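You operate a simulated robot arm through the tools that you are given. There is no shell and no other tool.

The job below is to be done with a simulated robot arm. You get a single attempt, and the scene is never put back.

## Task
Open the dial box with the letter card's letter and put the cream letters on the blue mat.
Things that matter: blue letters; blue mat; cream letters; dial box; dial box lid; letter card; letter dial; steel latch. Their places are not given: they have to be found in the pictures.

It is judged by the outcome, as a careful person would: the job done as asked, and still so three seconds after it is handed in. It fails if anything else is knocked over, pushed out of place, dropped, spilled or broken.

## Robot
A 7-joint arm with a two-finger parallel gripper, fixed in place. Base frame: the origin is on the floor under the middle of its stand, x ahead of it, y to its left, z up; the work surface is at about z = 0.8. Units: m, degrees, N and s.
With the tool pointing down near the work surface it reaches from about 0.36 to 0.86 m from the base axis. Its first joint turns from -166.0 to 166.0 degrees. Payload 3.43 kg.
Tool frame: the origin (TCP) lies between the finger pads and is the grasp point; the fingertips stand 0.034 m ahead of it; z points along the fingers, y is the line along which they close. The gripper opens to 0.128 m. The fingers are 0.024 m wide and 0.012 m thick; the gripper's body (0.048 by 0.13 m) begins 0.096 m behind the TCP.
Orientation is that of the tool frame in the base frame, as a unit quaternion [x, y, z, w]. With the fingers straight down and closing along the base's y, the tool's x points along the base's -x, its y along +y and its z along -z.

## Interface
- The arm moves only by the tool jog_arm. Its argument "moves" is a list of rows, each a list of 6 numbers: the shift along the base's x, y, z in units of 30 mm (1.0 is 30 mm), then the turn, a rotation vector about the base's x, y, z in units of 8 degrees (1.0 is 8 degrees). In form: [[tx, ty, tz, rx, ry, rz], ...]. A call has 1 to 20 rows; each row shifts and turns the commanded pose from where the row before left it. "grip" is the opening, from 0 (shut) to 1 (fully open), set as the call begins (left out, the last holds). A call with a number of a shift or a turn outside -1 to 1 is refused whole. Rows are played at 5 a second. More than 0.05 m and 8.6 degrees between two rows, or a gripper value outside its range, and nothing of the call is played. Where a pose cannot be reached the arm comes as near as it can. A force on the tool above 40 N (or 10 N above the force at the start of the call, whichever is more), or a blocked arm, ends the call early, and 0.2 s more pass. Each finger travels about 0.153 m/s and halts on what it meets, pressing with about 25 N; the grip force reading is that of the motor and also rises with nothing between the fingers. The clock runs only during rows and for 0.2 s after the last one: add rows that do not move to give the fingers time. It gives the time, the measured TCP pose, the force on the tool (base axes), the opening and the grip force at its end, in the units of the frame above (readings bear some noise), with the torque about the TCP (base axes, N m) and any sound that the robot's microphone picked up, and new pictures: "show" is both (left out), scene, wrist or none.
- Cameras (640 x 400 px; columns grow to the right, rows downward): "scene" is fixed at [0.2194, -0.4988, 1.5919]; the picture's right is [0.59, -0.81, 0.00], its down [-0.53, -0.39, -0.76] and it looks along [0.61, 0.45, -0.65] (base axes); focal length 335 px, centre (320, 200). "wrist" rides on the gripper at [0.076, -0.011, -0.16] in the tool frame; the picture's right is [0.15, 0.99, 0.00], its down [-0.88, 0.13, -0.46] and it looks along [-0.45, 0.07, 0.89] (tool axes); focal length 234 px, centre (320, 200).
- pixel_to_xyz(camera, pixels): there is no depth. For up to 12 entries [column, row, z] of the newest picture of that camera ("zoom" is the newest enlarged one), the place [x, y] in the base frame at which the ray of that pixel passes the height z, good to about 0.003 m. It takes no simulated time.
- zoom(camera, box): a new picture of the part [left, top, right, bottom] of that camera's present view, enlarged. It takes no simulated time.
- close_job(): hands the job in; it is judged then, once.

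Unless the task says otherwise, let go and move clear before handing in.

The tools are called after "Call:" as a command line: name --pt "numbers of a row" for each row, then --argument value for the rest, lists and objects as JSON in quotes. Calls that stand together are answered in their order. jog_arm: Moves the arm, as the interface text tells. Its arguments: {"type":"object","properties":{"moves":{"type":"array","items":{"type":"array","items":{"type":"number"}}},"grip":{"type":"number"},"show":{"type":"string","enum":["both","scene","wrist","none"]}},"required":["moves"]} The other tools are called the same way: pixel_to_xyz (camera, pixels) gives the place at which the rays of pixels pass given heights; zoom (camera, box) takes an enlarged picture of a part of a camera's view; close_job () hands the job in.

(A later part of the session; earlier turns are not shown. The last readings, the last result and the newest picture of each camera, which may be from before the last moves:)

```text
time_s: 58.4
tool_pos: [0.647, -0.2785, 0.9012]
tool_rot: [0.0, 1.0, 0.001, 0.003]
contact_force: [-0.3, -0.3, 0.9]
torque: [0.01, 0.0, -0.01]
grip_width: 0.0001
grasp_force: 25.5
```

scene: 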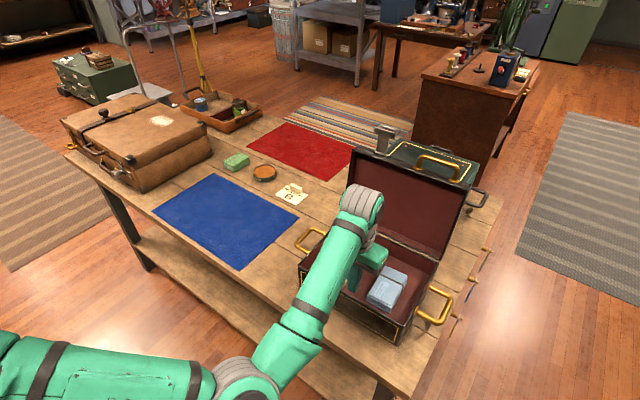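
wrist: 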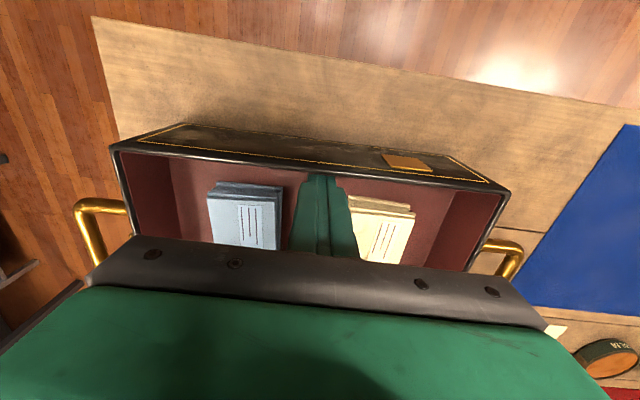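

Almost at the wall with no force yet. Continuing in 3 mm steps.

Call:
jog_arm --pt "-0.1 0 0 0 0 0" --pt "-0.1 0 0 0 0 0" --pt "-0.1 0 0 0 0 0" --pt "-0.1 0 0 0 0 0" --pt "0 0 0 0 0 0"

Call:
zoom --camera "scene" --box '[280, 230, 460, 360]'

```text
time_s: 59.6
tool_pos: [0.6355, -0.2787, 0.9004]
tool_rot: [0.0, 1.0, 0.001, 0.003]
contact_force: [4.5, -2.4, -0.5]
torque: [-0.05, 0.01, 0.02]
grip_width: 0.0
grasp_force: 24.5
```

scene: 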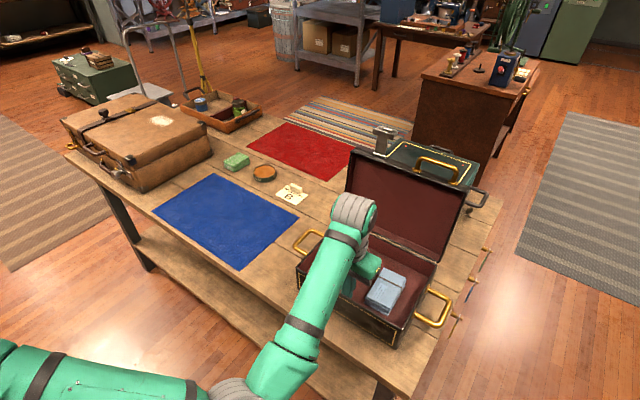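
wrist: 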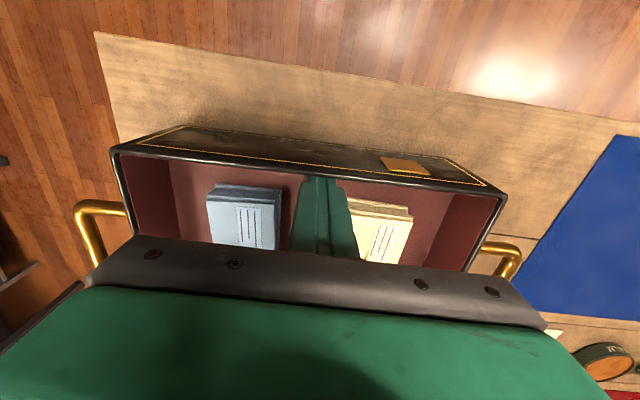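

```text
3.08 times, centred on (370, 295) of scene
```

zoom: 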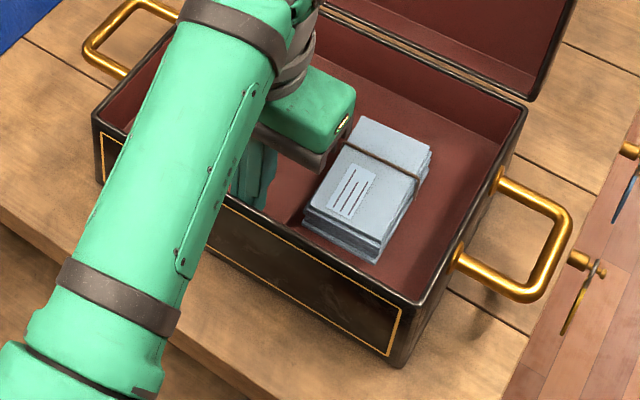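

Contact made at about 5 N and the box is sliding with the fingers. Continuing gently; the target for the front corner is about (387,354) in the scene view.

Call:
jog_arm --pt "-0.1 0 0 0 0 0" --pt "-0.1 0 0 0 0 0" --pt "-0.1 0 0 0 0 0" --pt "-0.1 0 0 0 0 0" --pt "-0.1 0 0 0 0 0" --pt "0 0 0 0 0 0"

Call:
zoom --camera "scene" --box '[280, 230, 460, 360]'

```text
time_s: 61.0
tool_pos: [0.6206, -0.2783, 0.9011]
tool_rot: [0.001, 1.0, 0.001, 0.003]
contact_force: [7.2, 0.4, 3.1]
torque: [-0.02, 0.01, 0.03]
grip_width: 0.0002
grasp_force: 24.5
```

scene: 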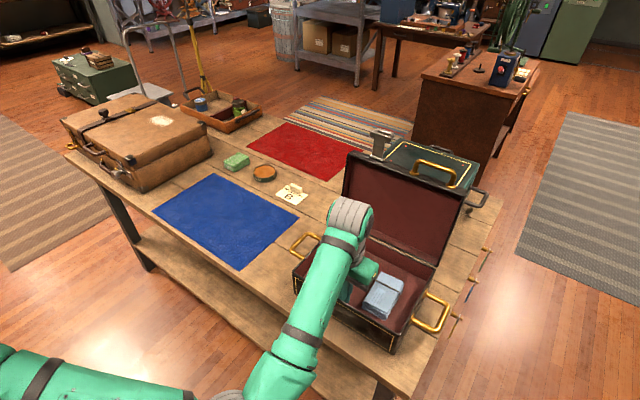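
wrist: 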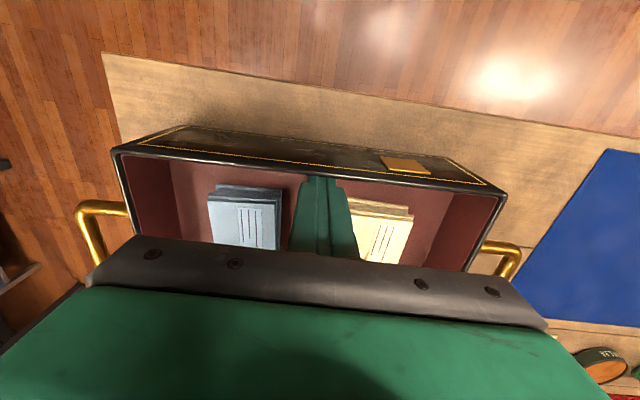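

```text
3.08 times, centred on (370, 295) of scene
```

zoom: 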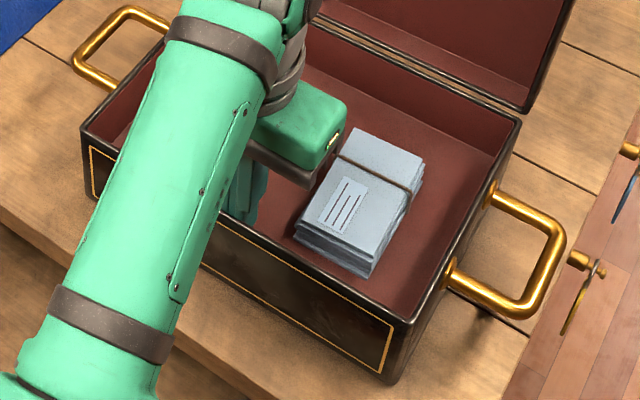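

Sliding smoothly at about 7 N. Checking the corner position numerically against the start.

Call:
pixel_to_xyz --camera "scene" --pixels '[[393, 354, 0.8], [387, 354, 0.8], [399.2, 334.9, 0.895], [438.7, 265.6, 0.895]]'

Call:
zoom --camera "scene" --box '[360, 310, 440, 370]'

Call:
zoom --camera "scene" --box '[280, 225, 340, 305]'

```text
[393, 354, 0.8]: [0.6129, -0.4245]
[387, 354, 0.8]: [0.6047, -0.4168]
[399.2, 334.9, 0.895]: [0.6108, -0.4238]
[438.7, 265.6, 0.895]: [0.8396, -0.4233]
```

```text
6.67 times, centred on (400, 340) of scene
```

zoom: 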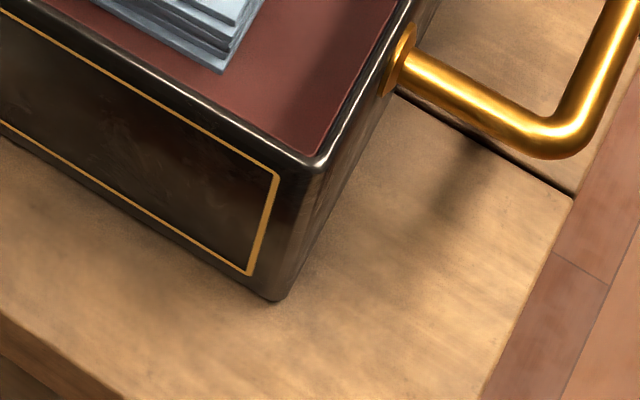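

```text
5.00 times, centred on (310, 265) of scene
```

zoom: 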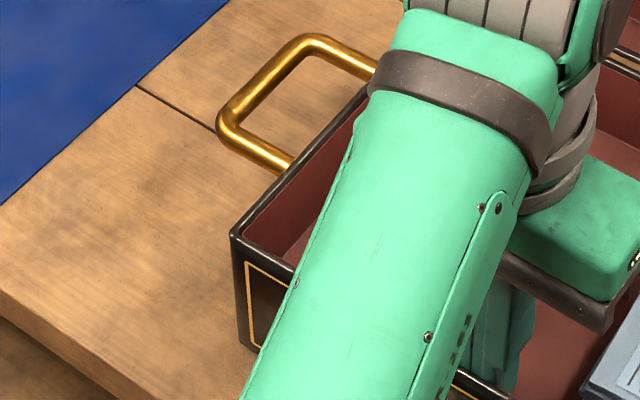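

Call:
pixel_to_xyz --camera "scene" --pixels '[[292.4, 272, 0.895], [288.2, 264, 0.932], [397, 326, 0.932], [393.7, 355, 0.8], [400, 334, 0.895], [295.8, 299, 0.8]]'

```text
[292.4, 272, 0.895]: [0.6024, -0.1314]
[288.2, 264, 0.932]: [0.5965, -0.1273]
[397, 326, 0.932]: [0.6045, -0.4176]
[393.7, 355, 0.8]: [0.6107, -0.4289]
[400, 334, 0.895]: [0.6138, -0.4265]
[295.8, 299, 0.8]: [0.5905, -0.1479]
```

Only about 6–8 mm remain in x and a few mm in y. Two more small steps, then back off the wall.

Call:
jog_arm --pt "-0.1 0 0 0 0 0" --pt "-0.1 0 0 0 0 0" --pt "0 0 0 0 0 0" --pt "0.2 0 0 0 0 0" --pt "0.5 0 0 0 0 0" --pt "0 0 0.9 0 0 0" --pt "0 0 0.9 0 0 0" --pt "0 0 0.9 0 0 0" --pt "0 0 0.9 0 0 0" --pt "0 0 0.9 0 0 0" --pt "0 0 0 0 0 0"

```text
time_s: 63.4
tool_pos: [0.6312, -0.2805, 1.0363]
tool_rot: [0.001, 1.0, 0.0, 0.003]
contact_force: [-0.6, -1.1, -0.1]
torque: [0.02, -0.02, 0.03]
grip_width: 0.0
grasp_force: 25.0
```

scene: 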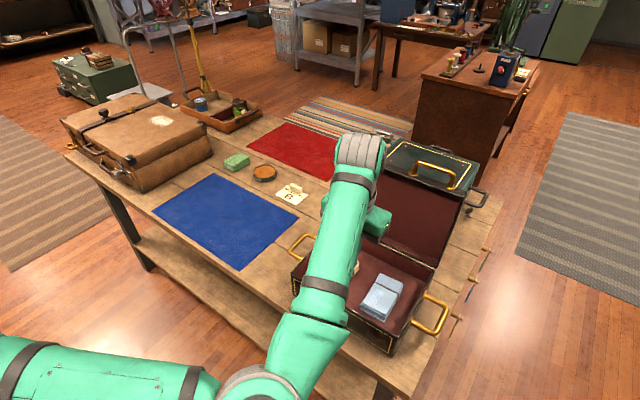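
wrist: 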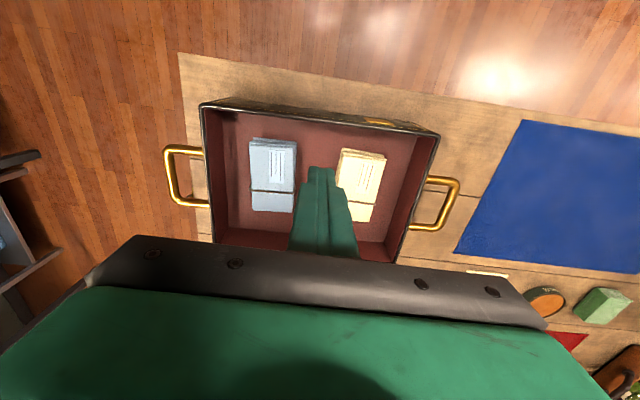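

The box is back in place with the lid still open. Now I'll open the fingers and move above the cream bundle to measure it.

Call:
jog_arm --pt "0 0 0.5 0 0 0" --pt "0.5 0.6 0.3 0 0 0" --pt "0.5 0.6 0.2 0 0 0" --pt "0.5 0.6 0 0 0 0" --pt "0.5 0.53 0 0 0 0" --pt "0 0 0 0 0 0" --grip 0.72

Call:
zoom --camera "wrist" --box '[220, 90, 420, 240]'

```text
time_s: 64.8
tool_pos: [0.6957, -0.2082, 1.065]
tool_rot: [0.0, 1.0, 0.0, 0.003]
contact_force: [-0.1, 0.5, 0.5]
torque: [-0.01, -0.02, 0.01]
grip_width: 0.092
grasp_force: 0.0
```

scene: 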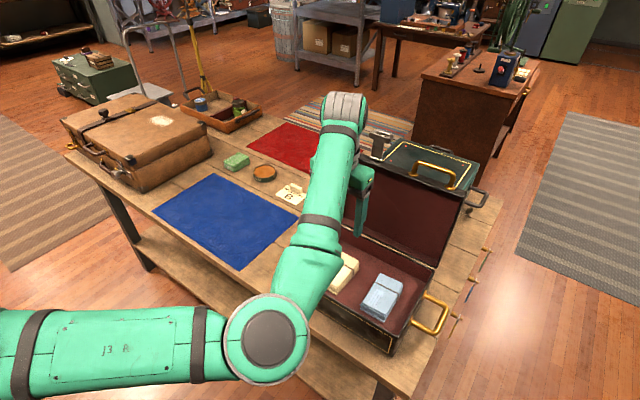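
wrist: 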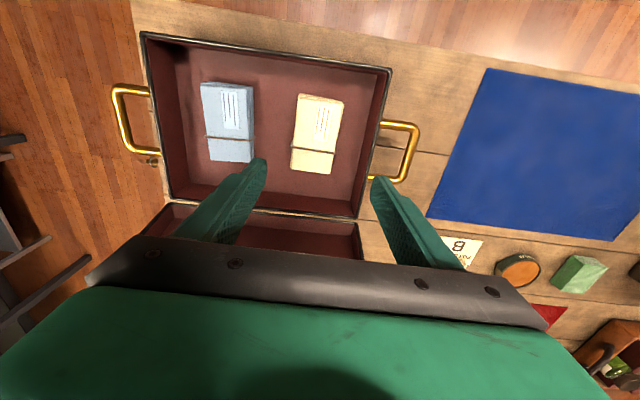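

```text
2.67 times, centred on (320, 165) of wrist
```

zoom: 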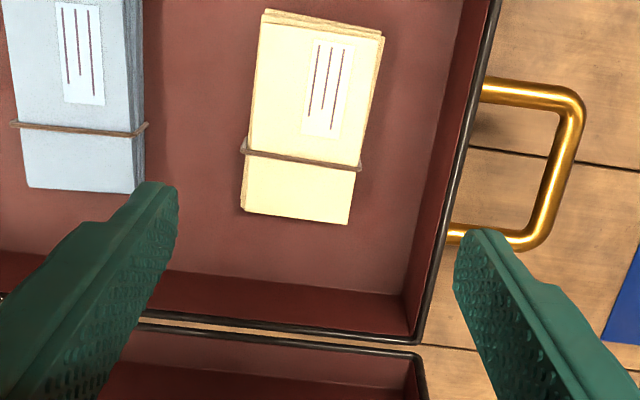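

Call:
pixel_to_xyz --camera "zoom" --pixels '[[263, 20, 0.852], [381, 40, 0.852], [348, 224, 0.852], [243, 208, 0.852], [410, 335, 0.895], [490, 50, 0.895], [410, 300, 0.815], [463, 10, 0.895], [345, 120, 0.852]]'

```text
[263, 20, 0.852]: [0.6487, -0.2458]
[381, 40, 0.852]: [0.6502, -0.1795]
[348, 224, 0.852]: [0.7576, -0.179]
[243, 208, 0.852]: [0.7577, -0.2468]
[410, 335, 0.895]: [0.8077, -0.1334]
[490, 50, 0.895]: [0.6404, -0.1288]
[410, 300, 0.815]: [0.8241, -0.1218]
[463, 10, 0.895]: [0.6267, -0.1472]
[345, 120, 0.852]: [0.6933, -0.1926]
```

The cream bundle is centred at about (0.7035,−0.2127), 67 mm wide and square to the base. Lowering to just above it with the fingers opened to about 86 mm.

Call:
jog_arm --pt "0.33 -0.11 -0.6 0 0 0" --pt "0 0 -0.9 0 0 0" --pt "0 0 -0.9 0 0 0" --pt "0 0 -0.9 0 0 0" --pt "0 0 -0.9 0 0 0" --pt "0 0 0 0 0 0" --grip 0.68

Call:
zoom --camera "wrist" --box '[200, 90, 440, 240]'

```text
time_s: 66.2
tool_pos: [0.7069, -0.2098, 0.9385]
tool_rot: [0.0, 1.0, 0.001, 0.002]
contact_force: [0.5, -1.6, 0.7]
torque: [0.01, 0.01, -0.03]
grip_width: 0.0872
grasp_force: 0.1
```

scene: 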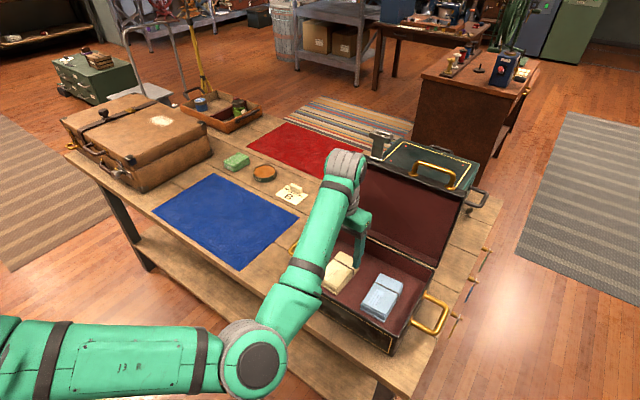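
wrist: 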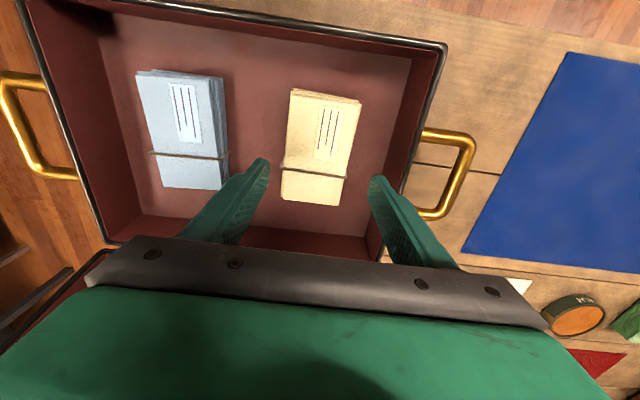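

```text
2.67 times, centred on (320, 165) of wrist
```

zoom: 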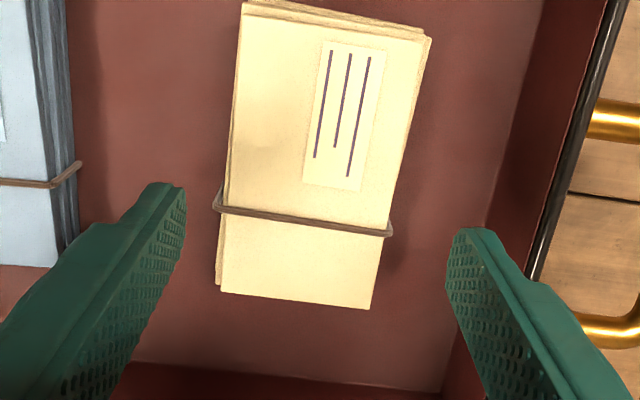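

Call:
pixel_to_xyz --camera "zoom" --pixels '[[241, 15, 0.853], [425, 42, 0.853], [370, 308, 0.853], [221, 292, 0.853], [391, 230, 0.85], [215, 205, 0.85], [530, 280, 0.895], [600, 40, 0.895]]'

```text
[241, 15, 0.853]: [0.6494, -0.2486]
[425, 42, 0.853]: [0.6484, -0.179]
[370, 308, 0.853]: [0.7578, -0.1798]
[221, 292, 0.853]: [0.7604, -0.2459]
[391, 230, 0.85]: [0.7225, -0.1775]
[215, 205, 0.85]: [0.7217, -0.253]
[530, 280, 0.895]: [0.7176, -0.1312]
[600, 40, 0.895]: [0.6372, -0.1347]
```

Centred to within a few mm. Descending to grasp height (tips around z≈0.824).

Call:
jog_arm --pt "0 -0.07 -0.7 0 0 0" --pt "0 0 -0.7 0 0 0" --pt "0 0 -0.7 0 0 0" --pt "0 0 -0.55 0 0 0" --pt "0 0 0 0 0 0" --pt "0 0 0 0 0 0"

Call:
zoom --camera "wrist" --box '[200, 90, 440, 240]'

```text
time_s: 67.2
tool_pos: [0.7079, -0.2136, 0.8767]
tool_rot: [0.0, 1.0, -0.001, 0.007]
contact_force: [6.1, 2.1, 7.6]
torque: [-0.3, -0.09, 0.22]
grip_width: 0.0861
grasp_force: 0.1
stopped in row 4: the force on the tool passed its limit at 65 N (the readings are from after the stop); the commanded pose is now the measured one
```

scene: 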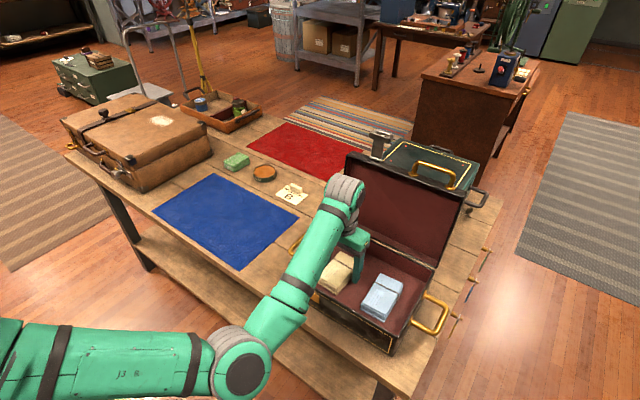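
wrist: 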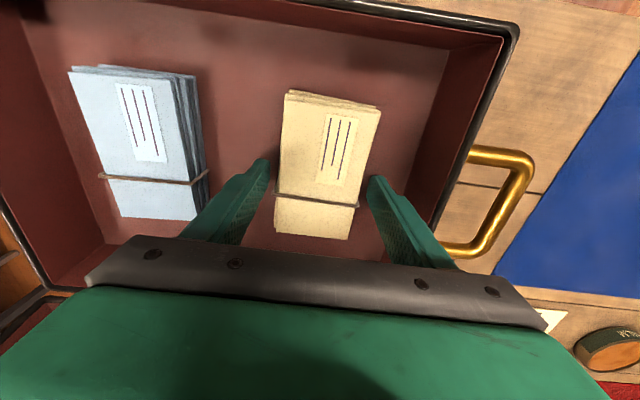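

```text
2.67 times, centred on (320, 165) of wrist
```

zoom: 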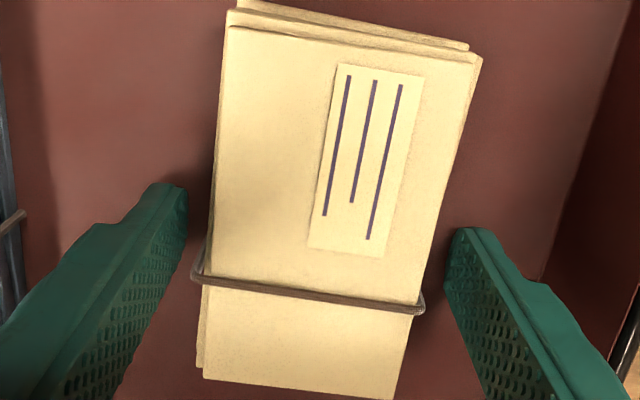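

The descent stopped on a force spike with the TCP at about 0.877 (tips about 0.843), so the box floor may be higher than I assumed. I'll check the heights from this view before doing anything else.

Call:
pixel_to_xyz --camera "zoom" --pixels '[[228, 27, 0.853], [478, 60, 0.853], [395, 398, 0.853], [205, 378, 0.853], [228, 27, 0.87], [478, 60, 0.87], [395, 398, 0.87], [205, 378, 0.87], [165, 185, 0.843], [470, 230, 0.843]]'

Call:
zoom --camera "scene" --box '[300, 220, 420, 310]'

```text
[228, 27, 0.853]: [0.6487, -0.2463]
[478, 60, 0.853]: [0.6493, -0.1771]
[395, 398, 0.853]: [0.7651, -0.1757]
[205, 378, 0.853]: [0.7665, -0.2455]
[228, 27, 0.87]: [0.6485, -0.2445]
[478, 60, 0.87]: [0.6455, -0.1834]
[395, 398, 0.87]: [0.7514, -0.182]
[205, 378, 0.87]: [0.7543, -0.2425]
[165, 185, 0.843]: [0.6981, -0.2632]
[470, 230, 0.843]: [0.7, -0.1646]
```

```text
4.44 times, centred on (360, 265) of scene
```

zoom: 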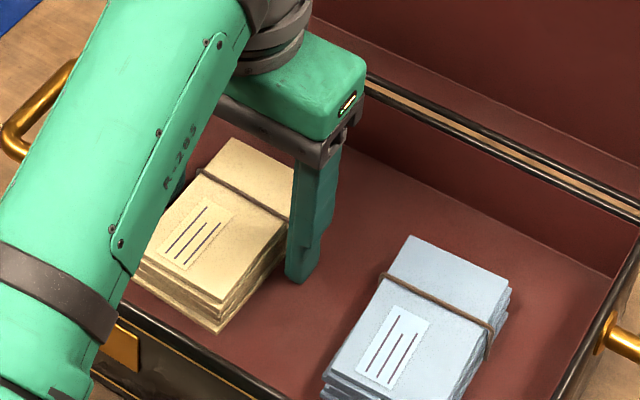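

The scene zoom shows the fingertips just touching the raised box floor beside the cream bundle. I'll lift about 4 mm and then close on the bundle.

Call:
jog_arm --pt "0 0 0.15 0 0 0" --pt "0 0 0 0 0 0" --show "none"

Call:
jog_arm --pt "0 0 0 0 0 0" --pt "0 0 0 0 0 0" --pt "0 0 0 0 0 0" --grip 0.3

```text
time_s: 67.8
tool_pos: [0.7077, -0.2133, 0.8785]
tool_rot: [-0.001, 1.0, 0.0, 0.006]
contact_force: [-0.3, -0.6, 0.0]
torque: [0.02, 0.0, -0.01]
grip_width: 0.0869
grasp_force: 0.1
```

```text
time_s: 68.6
tool_pos: [0.708, -0.2136, 0.8803]
tool_rot: [0.0, 1.0, 0.001, 0.005]
contact_force: [-0.6, -0.6, -0.9]
torque: [0.02, 0.07, 0.05]
grip_width: 0.0653
grasp_force: 25.3
```

scene: 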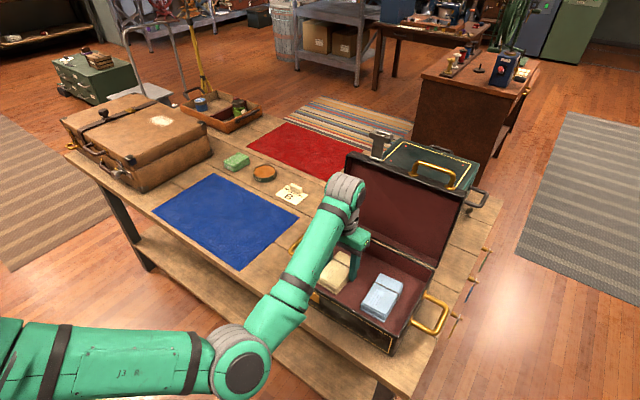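
wrist: 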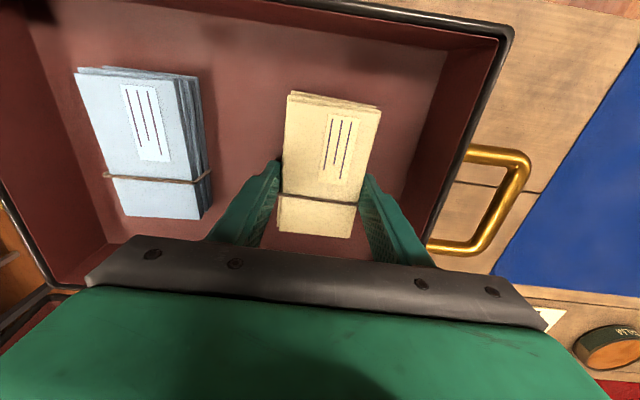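

Gripped at 65 mm and 25 N. Lifting slowly, straight up with a slight move toward the robot.

Call:
jog_arm --pt "0 0 0.3 0 0 0" --pt "0 0 0.5 0 0 0" --pt "0 0 0.6 0 0 0" --pt "0 0 0.6 0 0 0" --pt "-0.1 0 0.6 0 0 0" --pt "-0.2 0 0.6 0 0 0" --pt "-0.2 0 0.6 0 0 0" --pt "-0.2 0 0.6 0 0 0" --pt "0 0 0 0 0 0"

```text
time_s: 70.6
tool_pos: [0.6883, -0.2123, 1.0141]
tool_rot: [0.0, 1.0, 0.0, 0.005]
contact_force: [-0.4, 0.3, -0.1]
torque: [-0.02, 0.03, -0.01]
grip_width: 0.0386
grasp_force: 0.1
```

scene: 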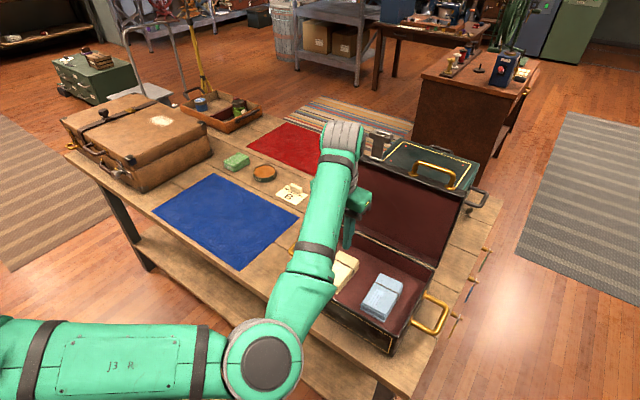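
wrist: 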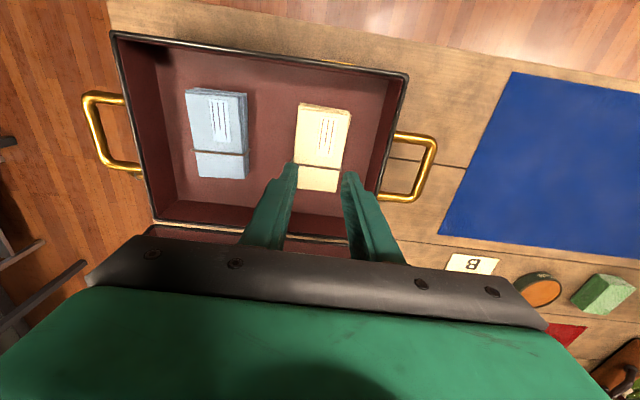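

The bundle slipped out: the grip closed to 38 mm while the bundle stayed in place in the box. I'll zoom both cameras to check its state and pin down the top and floor heights.

Call:
zoom --camera "scene" --box '[320, 230, 440, 320]'

Call:
zoom --camera "wrist" --box '[160, 70, 400, 220]'

```text
4.44 times, centred on (380, 275) of scene
```

zoom: 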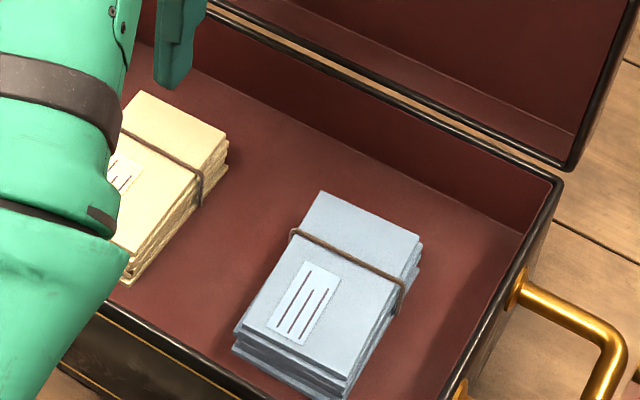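

```text
2.67 times, centred on (280, 145) of wrist
```

zoom: 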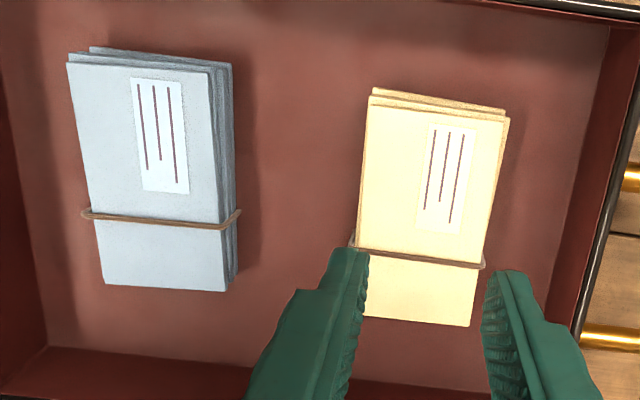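

Call:
pixel_to_xyz --camera "scene" --pixels '[[380.45, 273.2, 0.84], [380.45, 273.2, 0.86], [380.45, 273.2, 0.88], [402.5, 283.3, 0.84], [402.5, 283.3, 0.86], [402.5, 283.3, 0.88], [426.1, 282.2, 0.81], [426.1, 282.2, 0.83], [426.1, 282.2, 0.85]]'

Call:
pixel_to_xyz --camera "wrist" --pixels '[[245.1, 178.75, 0.84], [245.1, 178.75, 0.86], [245.1, 178.75, 0.88], [199.4, 176.1, 0.84], [199.4, 176.1, 0.86], [199.4, 176.1, 0.88], [177.6, 200.1, 0.81], [177.6, 200.1, 0.83], [177.6, 200.1, 0.85]]'

```text
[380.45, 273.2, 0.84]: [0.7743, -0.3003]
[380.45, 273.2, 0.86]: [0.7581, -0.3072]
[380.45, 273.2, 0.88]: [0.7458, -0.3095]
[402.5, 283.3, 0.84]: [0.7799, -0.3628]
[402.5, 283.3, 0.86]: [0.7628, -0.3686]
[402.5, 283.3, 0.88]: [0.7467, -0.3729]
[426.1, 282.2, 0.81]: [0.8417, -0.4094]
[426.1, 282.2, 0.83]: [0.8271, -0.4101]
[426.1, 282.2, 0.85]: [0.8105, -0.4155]
```

```text
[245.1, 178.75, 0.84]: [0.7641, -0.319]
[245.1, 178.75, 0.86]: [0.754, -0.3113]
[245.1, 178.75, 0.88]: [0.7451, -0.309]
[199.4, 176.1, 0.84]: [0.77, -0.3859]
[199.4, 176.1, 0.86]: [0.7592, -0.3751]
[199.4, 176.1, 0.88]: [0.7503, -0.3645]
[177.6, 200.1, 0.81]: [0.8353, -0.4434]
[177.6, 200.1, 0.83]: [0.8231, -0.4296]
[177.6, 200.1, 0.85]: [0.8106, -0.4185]
```

Triangulation shows the bundle tops at z≈0.873 and the floor at about 0.847, so the finger depth was right. I'll reopen, re-centre on the cream bundle and retry with a much slower lift, watching the grip width.

Call:
pixel_to_xyz --camera "wrist" --pixels '[[298, 107.5, 0.873], [350.1, 114.25, 0.873], [336.25, 191.9, 0.873], [294.2, 163, 0.87], [341.5, 169.5, 0.87]]'

Call:
jog_arm --pt "0.25 0 0 0 0 0" --pt "0.25 0 0 0 0 0" --pt "0 0 0 0 0 0" --grip 0.7 --show "wrist"

Call:
zoom --camera "wrist" --box '[240, 90, 400, 210]'

```text
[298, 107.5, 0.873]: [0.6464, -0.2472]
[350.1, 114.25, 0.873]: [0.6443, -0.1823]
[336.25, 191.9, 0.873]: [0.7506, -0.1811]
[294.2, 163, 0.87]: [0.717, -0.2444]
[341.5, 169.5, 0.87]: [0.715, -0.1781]
```

```text
time_s: 71.4
tool_pos: [0.7044, -0.2125, 1.013]
tool_rot: [0.0, 1.0, 0.002, 0.006]
contact_force: [0.0, 0.4, 0.2]
torque: [0.01, -0.01, 0.03]
grip_width: 0.0895
grasp_force: 0.1
```

wrist: 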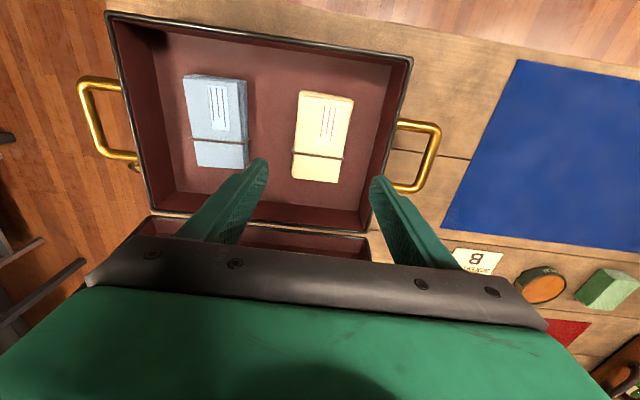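

```text
3.33 times, centred on (320, 150) of wrist
```

zoom: 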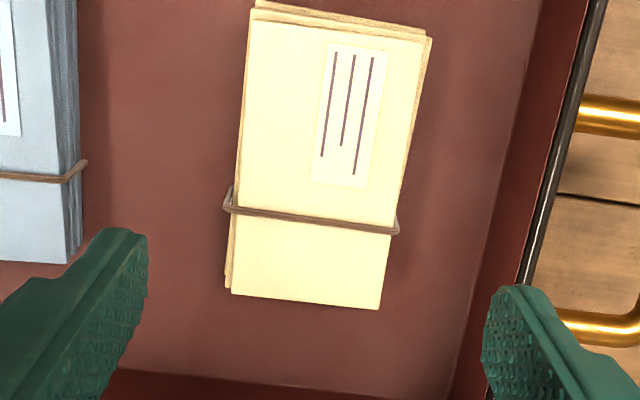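

Bundle centre is about (0.698,−0.214). Descending again to just above the floor, slightly shifted toward the robot.

Call:
jog_arm --pt "-0.17 -0.04 -0.9 0 0 0" --pt "0 0 -0.9 0 0 0" --pt "0 0 -0.9 0 0 0" --pt "0 0 -0.9 0 0 0" --pt "0 0 -0.6 0 0 0" --pt "0 0 -0.23 0 0 0" --pt "0 0 0 0 0 0" --grip 0.68 --show "none"

```text
time_s: 73.0
tool_pos: [0.6952, -0.2133, 0.8787]
tool_rot: [-0.002, 1.0, 0.0, 0.006]
contact_force: [0.2, 0.3, -0.3]
torque: [-0.06, 0.0, 0.0]
grip_width: 0.0871
grasp_force: 0.1
```

Tips are about 2 mm above the floor with no contact force. Closing fully on the bundle and giving it time to settle.

Call:
jog_arm --pt "0 0 0 0 0 0" --pt "0 0 0 0 0 0" --pt "0 0 0 0 0 0" --pt "0 0 0 0 0 0" --grip 0

Call:
zoom --camera "wrist" --box '[200, 80, 440, 250]'

Call:
zoom --camera "scene" --box '[300, 220, 420, 310]'

```text
time_s: 74.0
tool_pos: [0.6967, -0.2141, 0.8789]
tool_rot: [0.0, 1.0, 0.002, 0.005]
contact_force: [0.7, -0.2, -0.7]
torque: [0.01, -0.04, 0.01]
grip_width: 0.0652
grasp_force: 25.4
```

scene: 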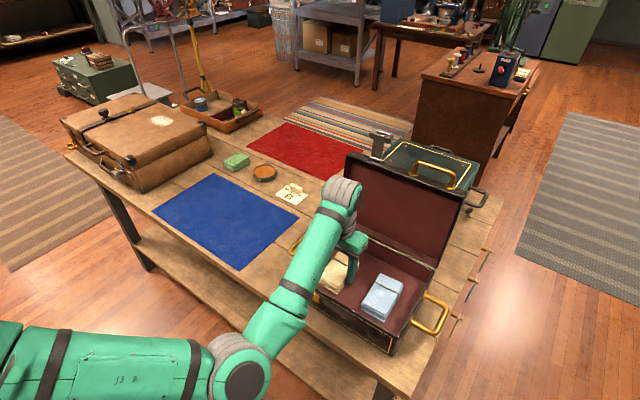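
wrist: 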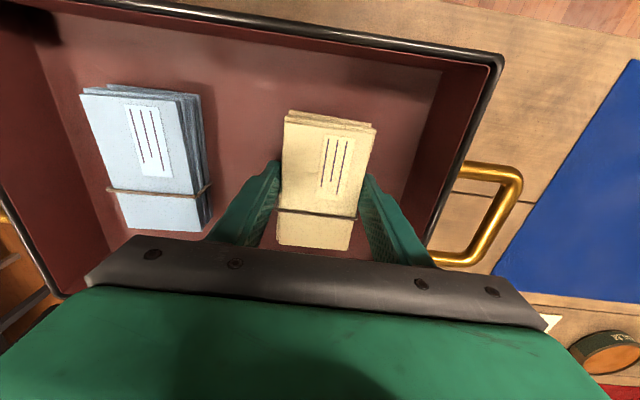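

```text
2.35 times, centred on (320, 165) of wrist
```

zoom: 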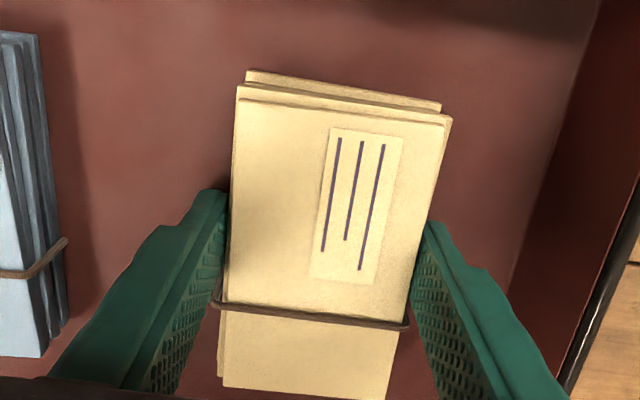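

```text
4.44 times, centred on (360, 265) of scene
```

zoom: 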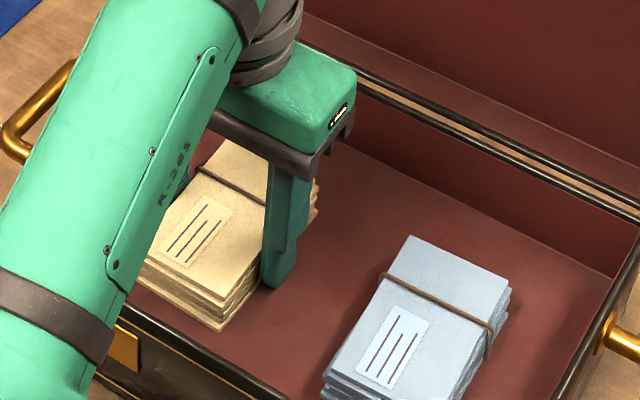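

A solid pinch (65 mm, 25 N). Lifting very slowly, 1.5 mm per step, and checking whether it holds.

Call:
jog_arm --pt "0 0 0.05 0 0 0" --pt "0 0 0.05 0 0 0" --pt "0 0 0.05 0 0 0" --pt "0 0 0.05 0 0 0" --pt "0 0 0 0 0 0"

Call:
zoom --camera "scene" --box '[300, 220, 420, 310]'

```text
time_s: 75.2
tool_pos: [0.6959, -0.2139, 0.8834]
tool_rot: [0.001, 1.0, 0.0, 0.005]
contact_force: [0.0, 0.1, -1.4]
torque: [0.0, -0.05, 0.01]
grip_width: 0.0654
grasp_force: 25.0
```

scene: 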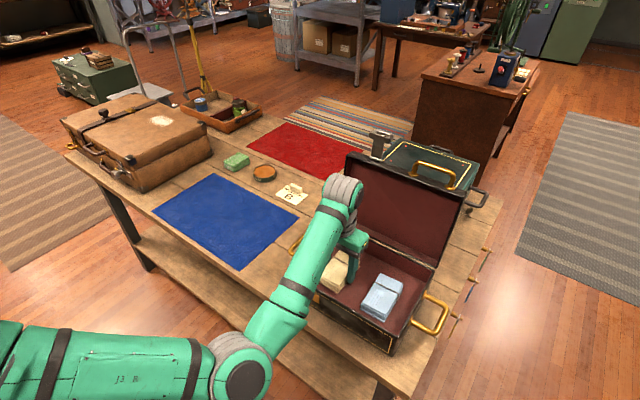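
wrist: 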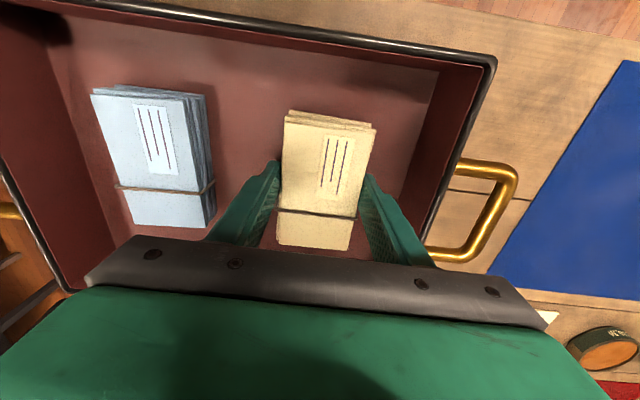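

```text
4.44 times, centred on (360, 265) of scene
```

zoom: 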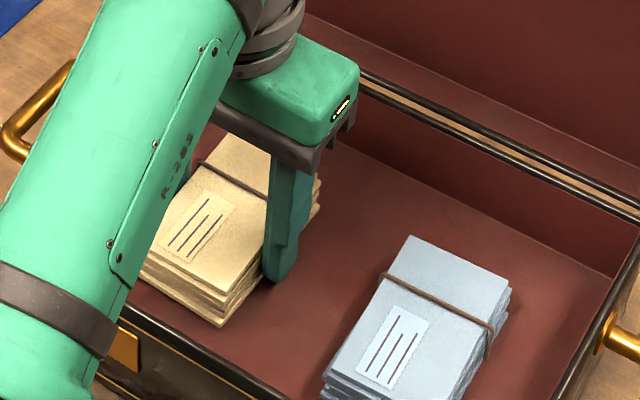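

The bundle is rising with the fingers: it keeps its place between them while the blue one shifted in view. Continuing slowly at 3 mm per step.

Call:
jog_arm --pt "0 0 0.1 0 0 0" --pt "0 0 0.1 0 0 0" --pt "0 0 0.1 0 0 0" --pt "0 0 0.1 0 0 0" --pt "0 0 0.1 0 0 0" --pt "0 0 0.1 0 0 0" --pt "0 0 0 0 0 0"

```text
time_s: 76.8
tool_pos: [0.6956, -0.2138, 0.9022]
tool_rot: [0.001, 1.0, 0.001, 0.005]
contact_force: [0.2, 0.2, -1.2]
torque: [-0.02, 0.0, -0.03]
grip_width: 0.0653
grasp_force: 25.3
```

scene: 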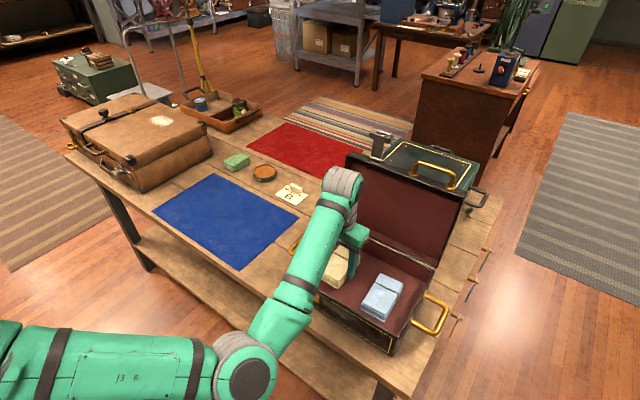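
wrist: 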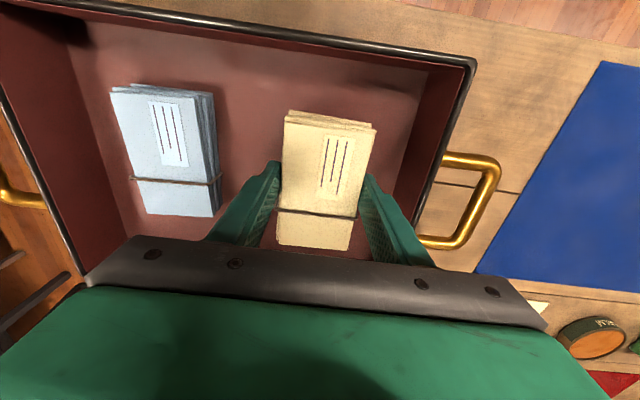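

Still held firmly. Continuing the lift gently until the bundle clears the rim.

Call:
jog_arm --pt "0 0 0.15 0 0 0" --pt "0 0 0.2 0 0 0" --pt "0 0 0.2 0 0 0" --pt "0 0 0.2 0 0 0" --pt "0 0 0.2 0 0 0" --pt "0 0 0.2 0 0 0" --pt "0 0 0.2 0 0 0" --pt "0 0 0.2 0 0 0" --pt "0 0 0.2 0 0 0" --pt "0 0 0.2 0 0 0" --pt "0 0 0.2 0 0 0" --pt "0 0 0.2 0 0 0" --pt "0 0 0.2 0 0 0" --pt "0 0 0.2 0 0 0" --pt "0 0 0.2 0 0 0" --pt "0 0 0.1 0 0 0" --pt "0 0 0 0 0 0"

```text
time_s: 80.4
tool_pos: [0.696, -0.2129, 0.9955]
tool_rot: [0.0, 1.0, 0.0, 0.005]
contact_force: [-0.2, -0.2, -0.4]
torque: [-0.03, 0.0, 0.02]
grip_width: 0.0651
grasp_force: 24.8
```

scene: 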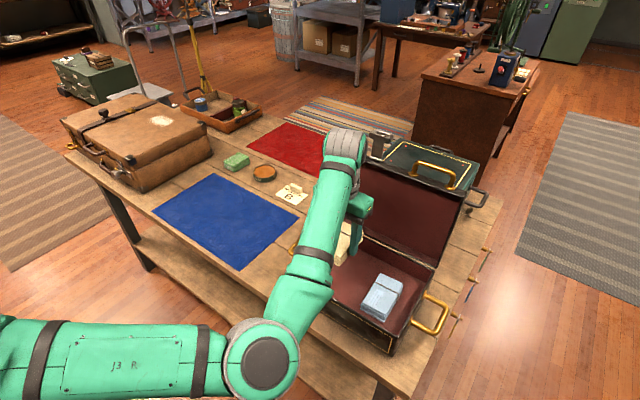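
wrist: 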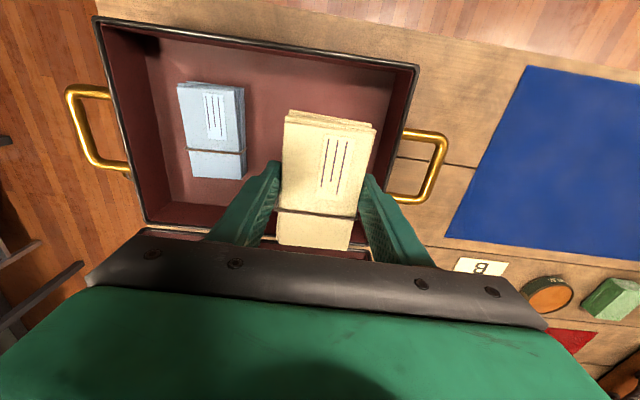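

The cream bundle is clear of the rim and held firmly. Now moving smoothly in +y toward the blue mat.

Call:
jog_arm --pt "0 0.1 0 0 0 0" --pt "0 0.2 0 0 0 0" --pt "0 0.3 0 0 0 0" --pt "0 0.4 0 0 0 0" --pt "0 0.4 0 0 0 0" --pt "0 0.4 0 0 0 0" --pt "0 0.4 0 0 0 0" --pt "0 0.4 0 0 0 0" --pt "0 0.4 0 0 0 0" --pt "0 0.4 0 0 0 0" --pt "0 0.4 0 0 0 0" --pt "0 0.4 0 0 0 0" --pt "0 0.4 0 0 0 0" --pt "0 0.4 0 0 0 0" --pt "0 0.4 0 0 0 0" --pt "0 0.4 0 0 0 0" --pt "0 0.4 0 0 0 0" --pt "0 0.4 0 0 0 0" --pt "0 0.4 0 0 0 0" --pt "0 0.2 0 0 0 0"

```text
time_s: 84.6
tool_pos: [0.695, 0.0009, 0.9944]
tool_rot: [0.002, 1.0, 0.001, 0.005]
contact_force: [-0.8, -0.8, -1.5]
torque: [0.0, 0.0, -0.01]
grip_width: 0.0653
grasp_force: 25.2
```

scene: 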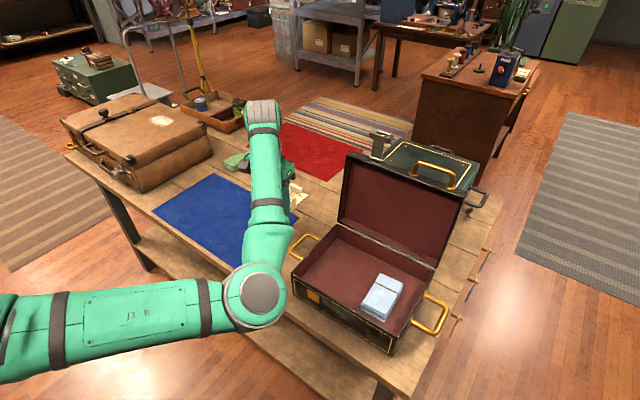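
wrist: 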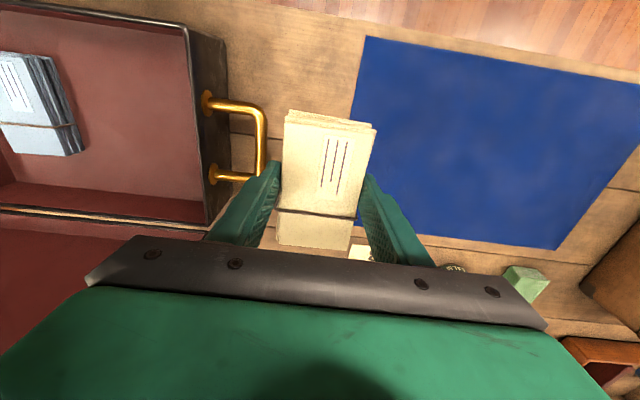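

Past the box and holding well. Continuing to the middle of the mat at y≈0.22.

Call:
jog_arm --pt "0 0.2 0 0 0 0" --pt "0 0.3 0 0 0 0" --pt "0 0.4 0 0 0 0" --pt "0 0.4 0 0 0 0" --pt "0 0.4 0 0 0 0" --pt "0 0.4 0 0 0 0" --pt "0 0.4 0 0 0 0" --pt "0 0.4 0 0 0 0" --pt "0 0.4 0 0 0 0" --pt "0 0.4 0 0 0 0" --pt "0 0.4 0 0 0 0" --pt "0 0.4 0 0 0 0" --pt "0 0.4 0 0 0 0" --pt "0 0.4 0 0 0 0" --pt "0 0.4 0 0 0 0" --pt "0 0.4 0 0 0 0" --pt "0 0.4 0 0 0 0" --pt "0 0.4 0 0 0 0" --pt "0 0.3 0 0 0 0" --pt "0 0.1 0 0 0 0"

```text
time_s: 88.8
tool_pos: [0.6967, 0.2196, 0.9964]
tool_rot: [0.0, 1.0, 0.0, 0.006]
contact_force: [0.9, 0.7, -1.1]
torque: [-0.02, -0.01, 0.03]
grip_width: 0.0655
grasp_force: 23.9
```

scene: 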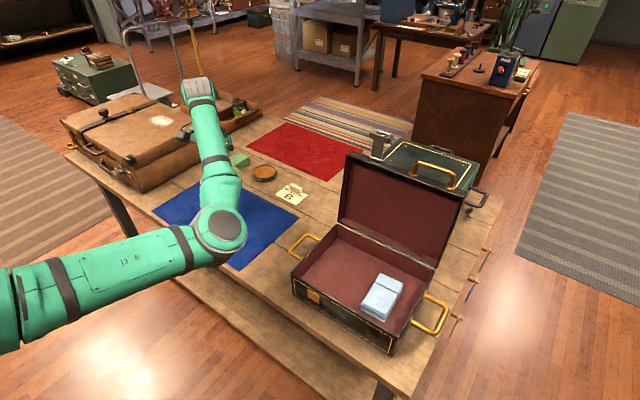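
wrist: 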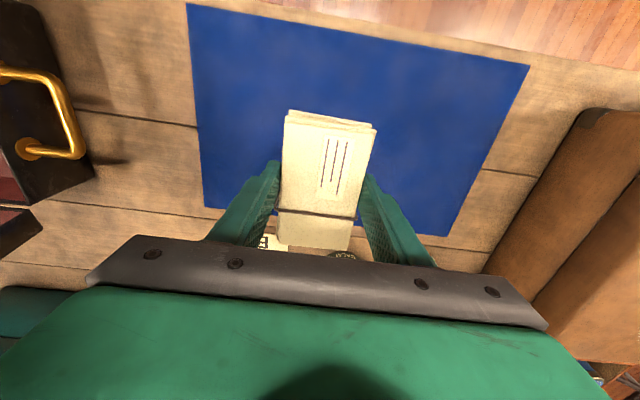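

The bundle is over the mat, well inside its edges. Lowering smoothly, with the final few mm left for a slow touchdown.

Call:
jog_arm --pt "0 0 -0.1 0 0 0" --pt "0 0 -0.2 0 0 0" --pt "0 0 -0.3 0 0 0" --pt "0 0 -0.3 0 0 0" --pt "0 0 -0.3 0 0 0" --pt "0 0 -0.3 0 0 0" --pt "0 0 -0.3 0 0 0" --pt "0 0 -0.3 0 0 0" --pt "0 0 -0.3 0 0 0" --pt "0 0 -0.3 0 0 0" --pt "0 0 -0.3 0 0 0" --pt "0 0 -0.3 0 0 0" --pt "0 0 -0.3 0 0 0" --pt "0 0 -0.3 0 0 0" --pt "0 0 -0.3 0 0 0" --pt "0 0 -0.3 0 0 0" --pt "0 0 -0.2 0 0 0" --pt "0 0 -0.1 0 0 0" --pt "0 0 0 0 0 0"

```text
time_s: 92.8
tool_pos: [0.6975, 0.2209, 0.8498]
tool_rot: [0.001, 1.0, 0.0, 0.005]
contact_force: [0.2, -0.4, -0.9]
torque: [0.02, -0.02, 0.01]
grip_width: 0.065
grasp_force: 25.5
```

scene: 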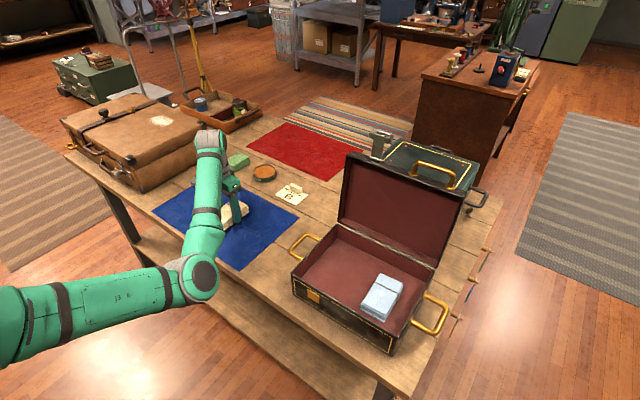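
wrist: 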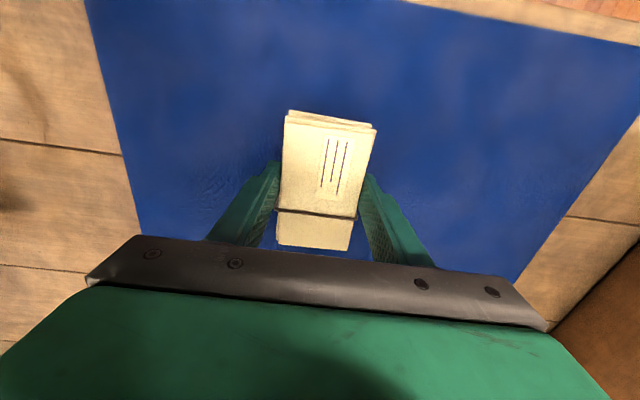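

Only about 1 cm remains. Lowering 1.5 mm at a time until it touches.

Call:
jog_arm --pt "0 0 -0.06 0 0 0" --pt "0 0 -0.06 0 0 0" --pt "0 0 -0.06 0 0 0" --pt "0 0 -0.05 0 0 0" --pt "0 0 0 0 0 0" --show "none"

```text
time_s: 94.0
tool_pos: [0.6972, 0.2215, 0.8424]
tool_rot: [0.0, 1.0, 0.002, 0.006]
contact_force: [-0.4, -0.6, -0.8]
torque: [0.0, 0.02, -0.05]
grip_width: 0.0653
grasp_force: 24.6
```

Call:
jog_arm --pt "0 0 -0.04 0 0 0" --pt "0 0 -0.04 0 0 0" --pt "0 0 0 0 0 0" --show "scene"

Call:
zoom --camera "scene" --box '[180, 170, 300, 250]'

```text
time_s: 94.8
tool_pos: [0.6972, 0.2196, 0.8399]
tool_rot: [0.0, 1.0, 0.002, 0.004]
contact_force: [-0.6, -0.6, -1.3]
torque: [0.01, -0.01, 0.05]
grip_width: 0.0652
grasp_force: 25.0
```

scene: 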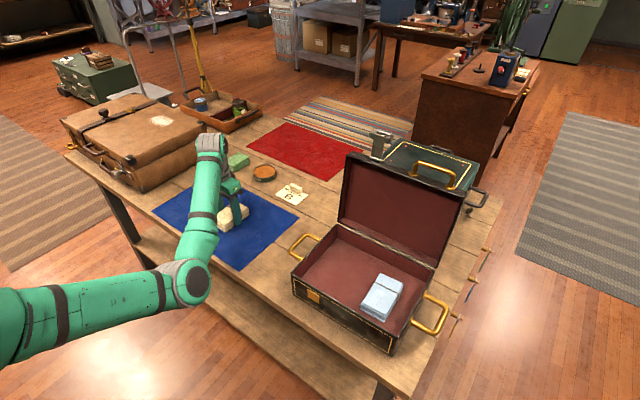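

```text
5.00 times, centred on (240, 210) of scene
```

zoom: 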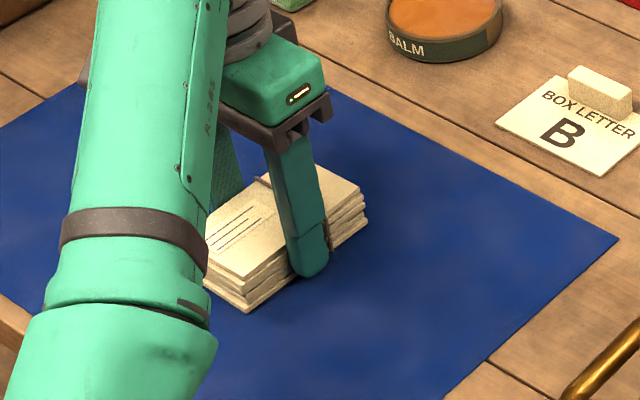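

Still about 1 N hanging, so it's a hair above the mat. Two or three more 1 mm steps.

Call:
jog_arm --pt "0 0 -0.035 0 0 0" --pt "0 0 -0.035 0 0 0" --pt "0 0 0 0 0 0" --show "none"

```text
time_s: 95.6
tool_pos: [0.6961, 0.2196, 0.8389]
tool_rot: [-0.001, 1.0, 0.001, 0.005]
contact_force: [-0.5, -0.4, -0.6]
torque: [0.01, 0.03, 0.01]
grip_width: 0.0652
grasp_force: 25.3
```

Call:
jog_arm --pt "0 0 -0.035 0 0 0" --pt "0 0 -0.035 0 0 0" --pt "0 0 0 0 0 0" --show "none"

```text
time_s: 96.4
tool_pos: [0.6962, 0.2202, 0.8377]
tool_rot: [0.001, 1.0, 0.001, 0.005]
contact_force: [-0.1, 0.7, -2.1]
torque: [0.01, 0.02, -0.01]
grip_width: 0.0653
grasp_force: 25.3
```

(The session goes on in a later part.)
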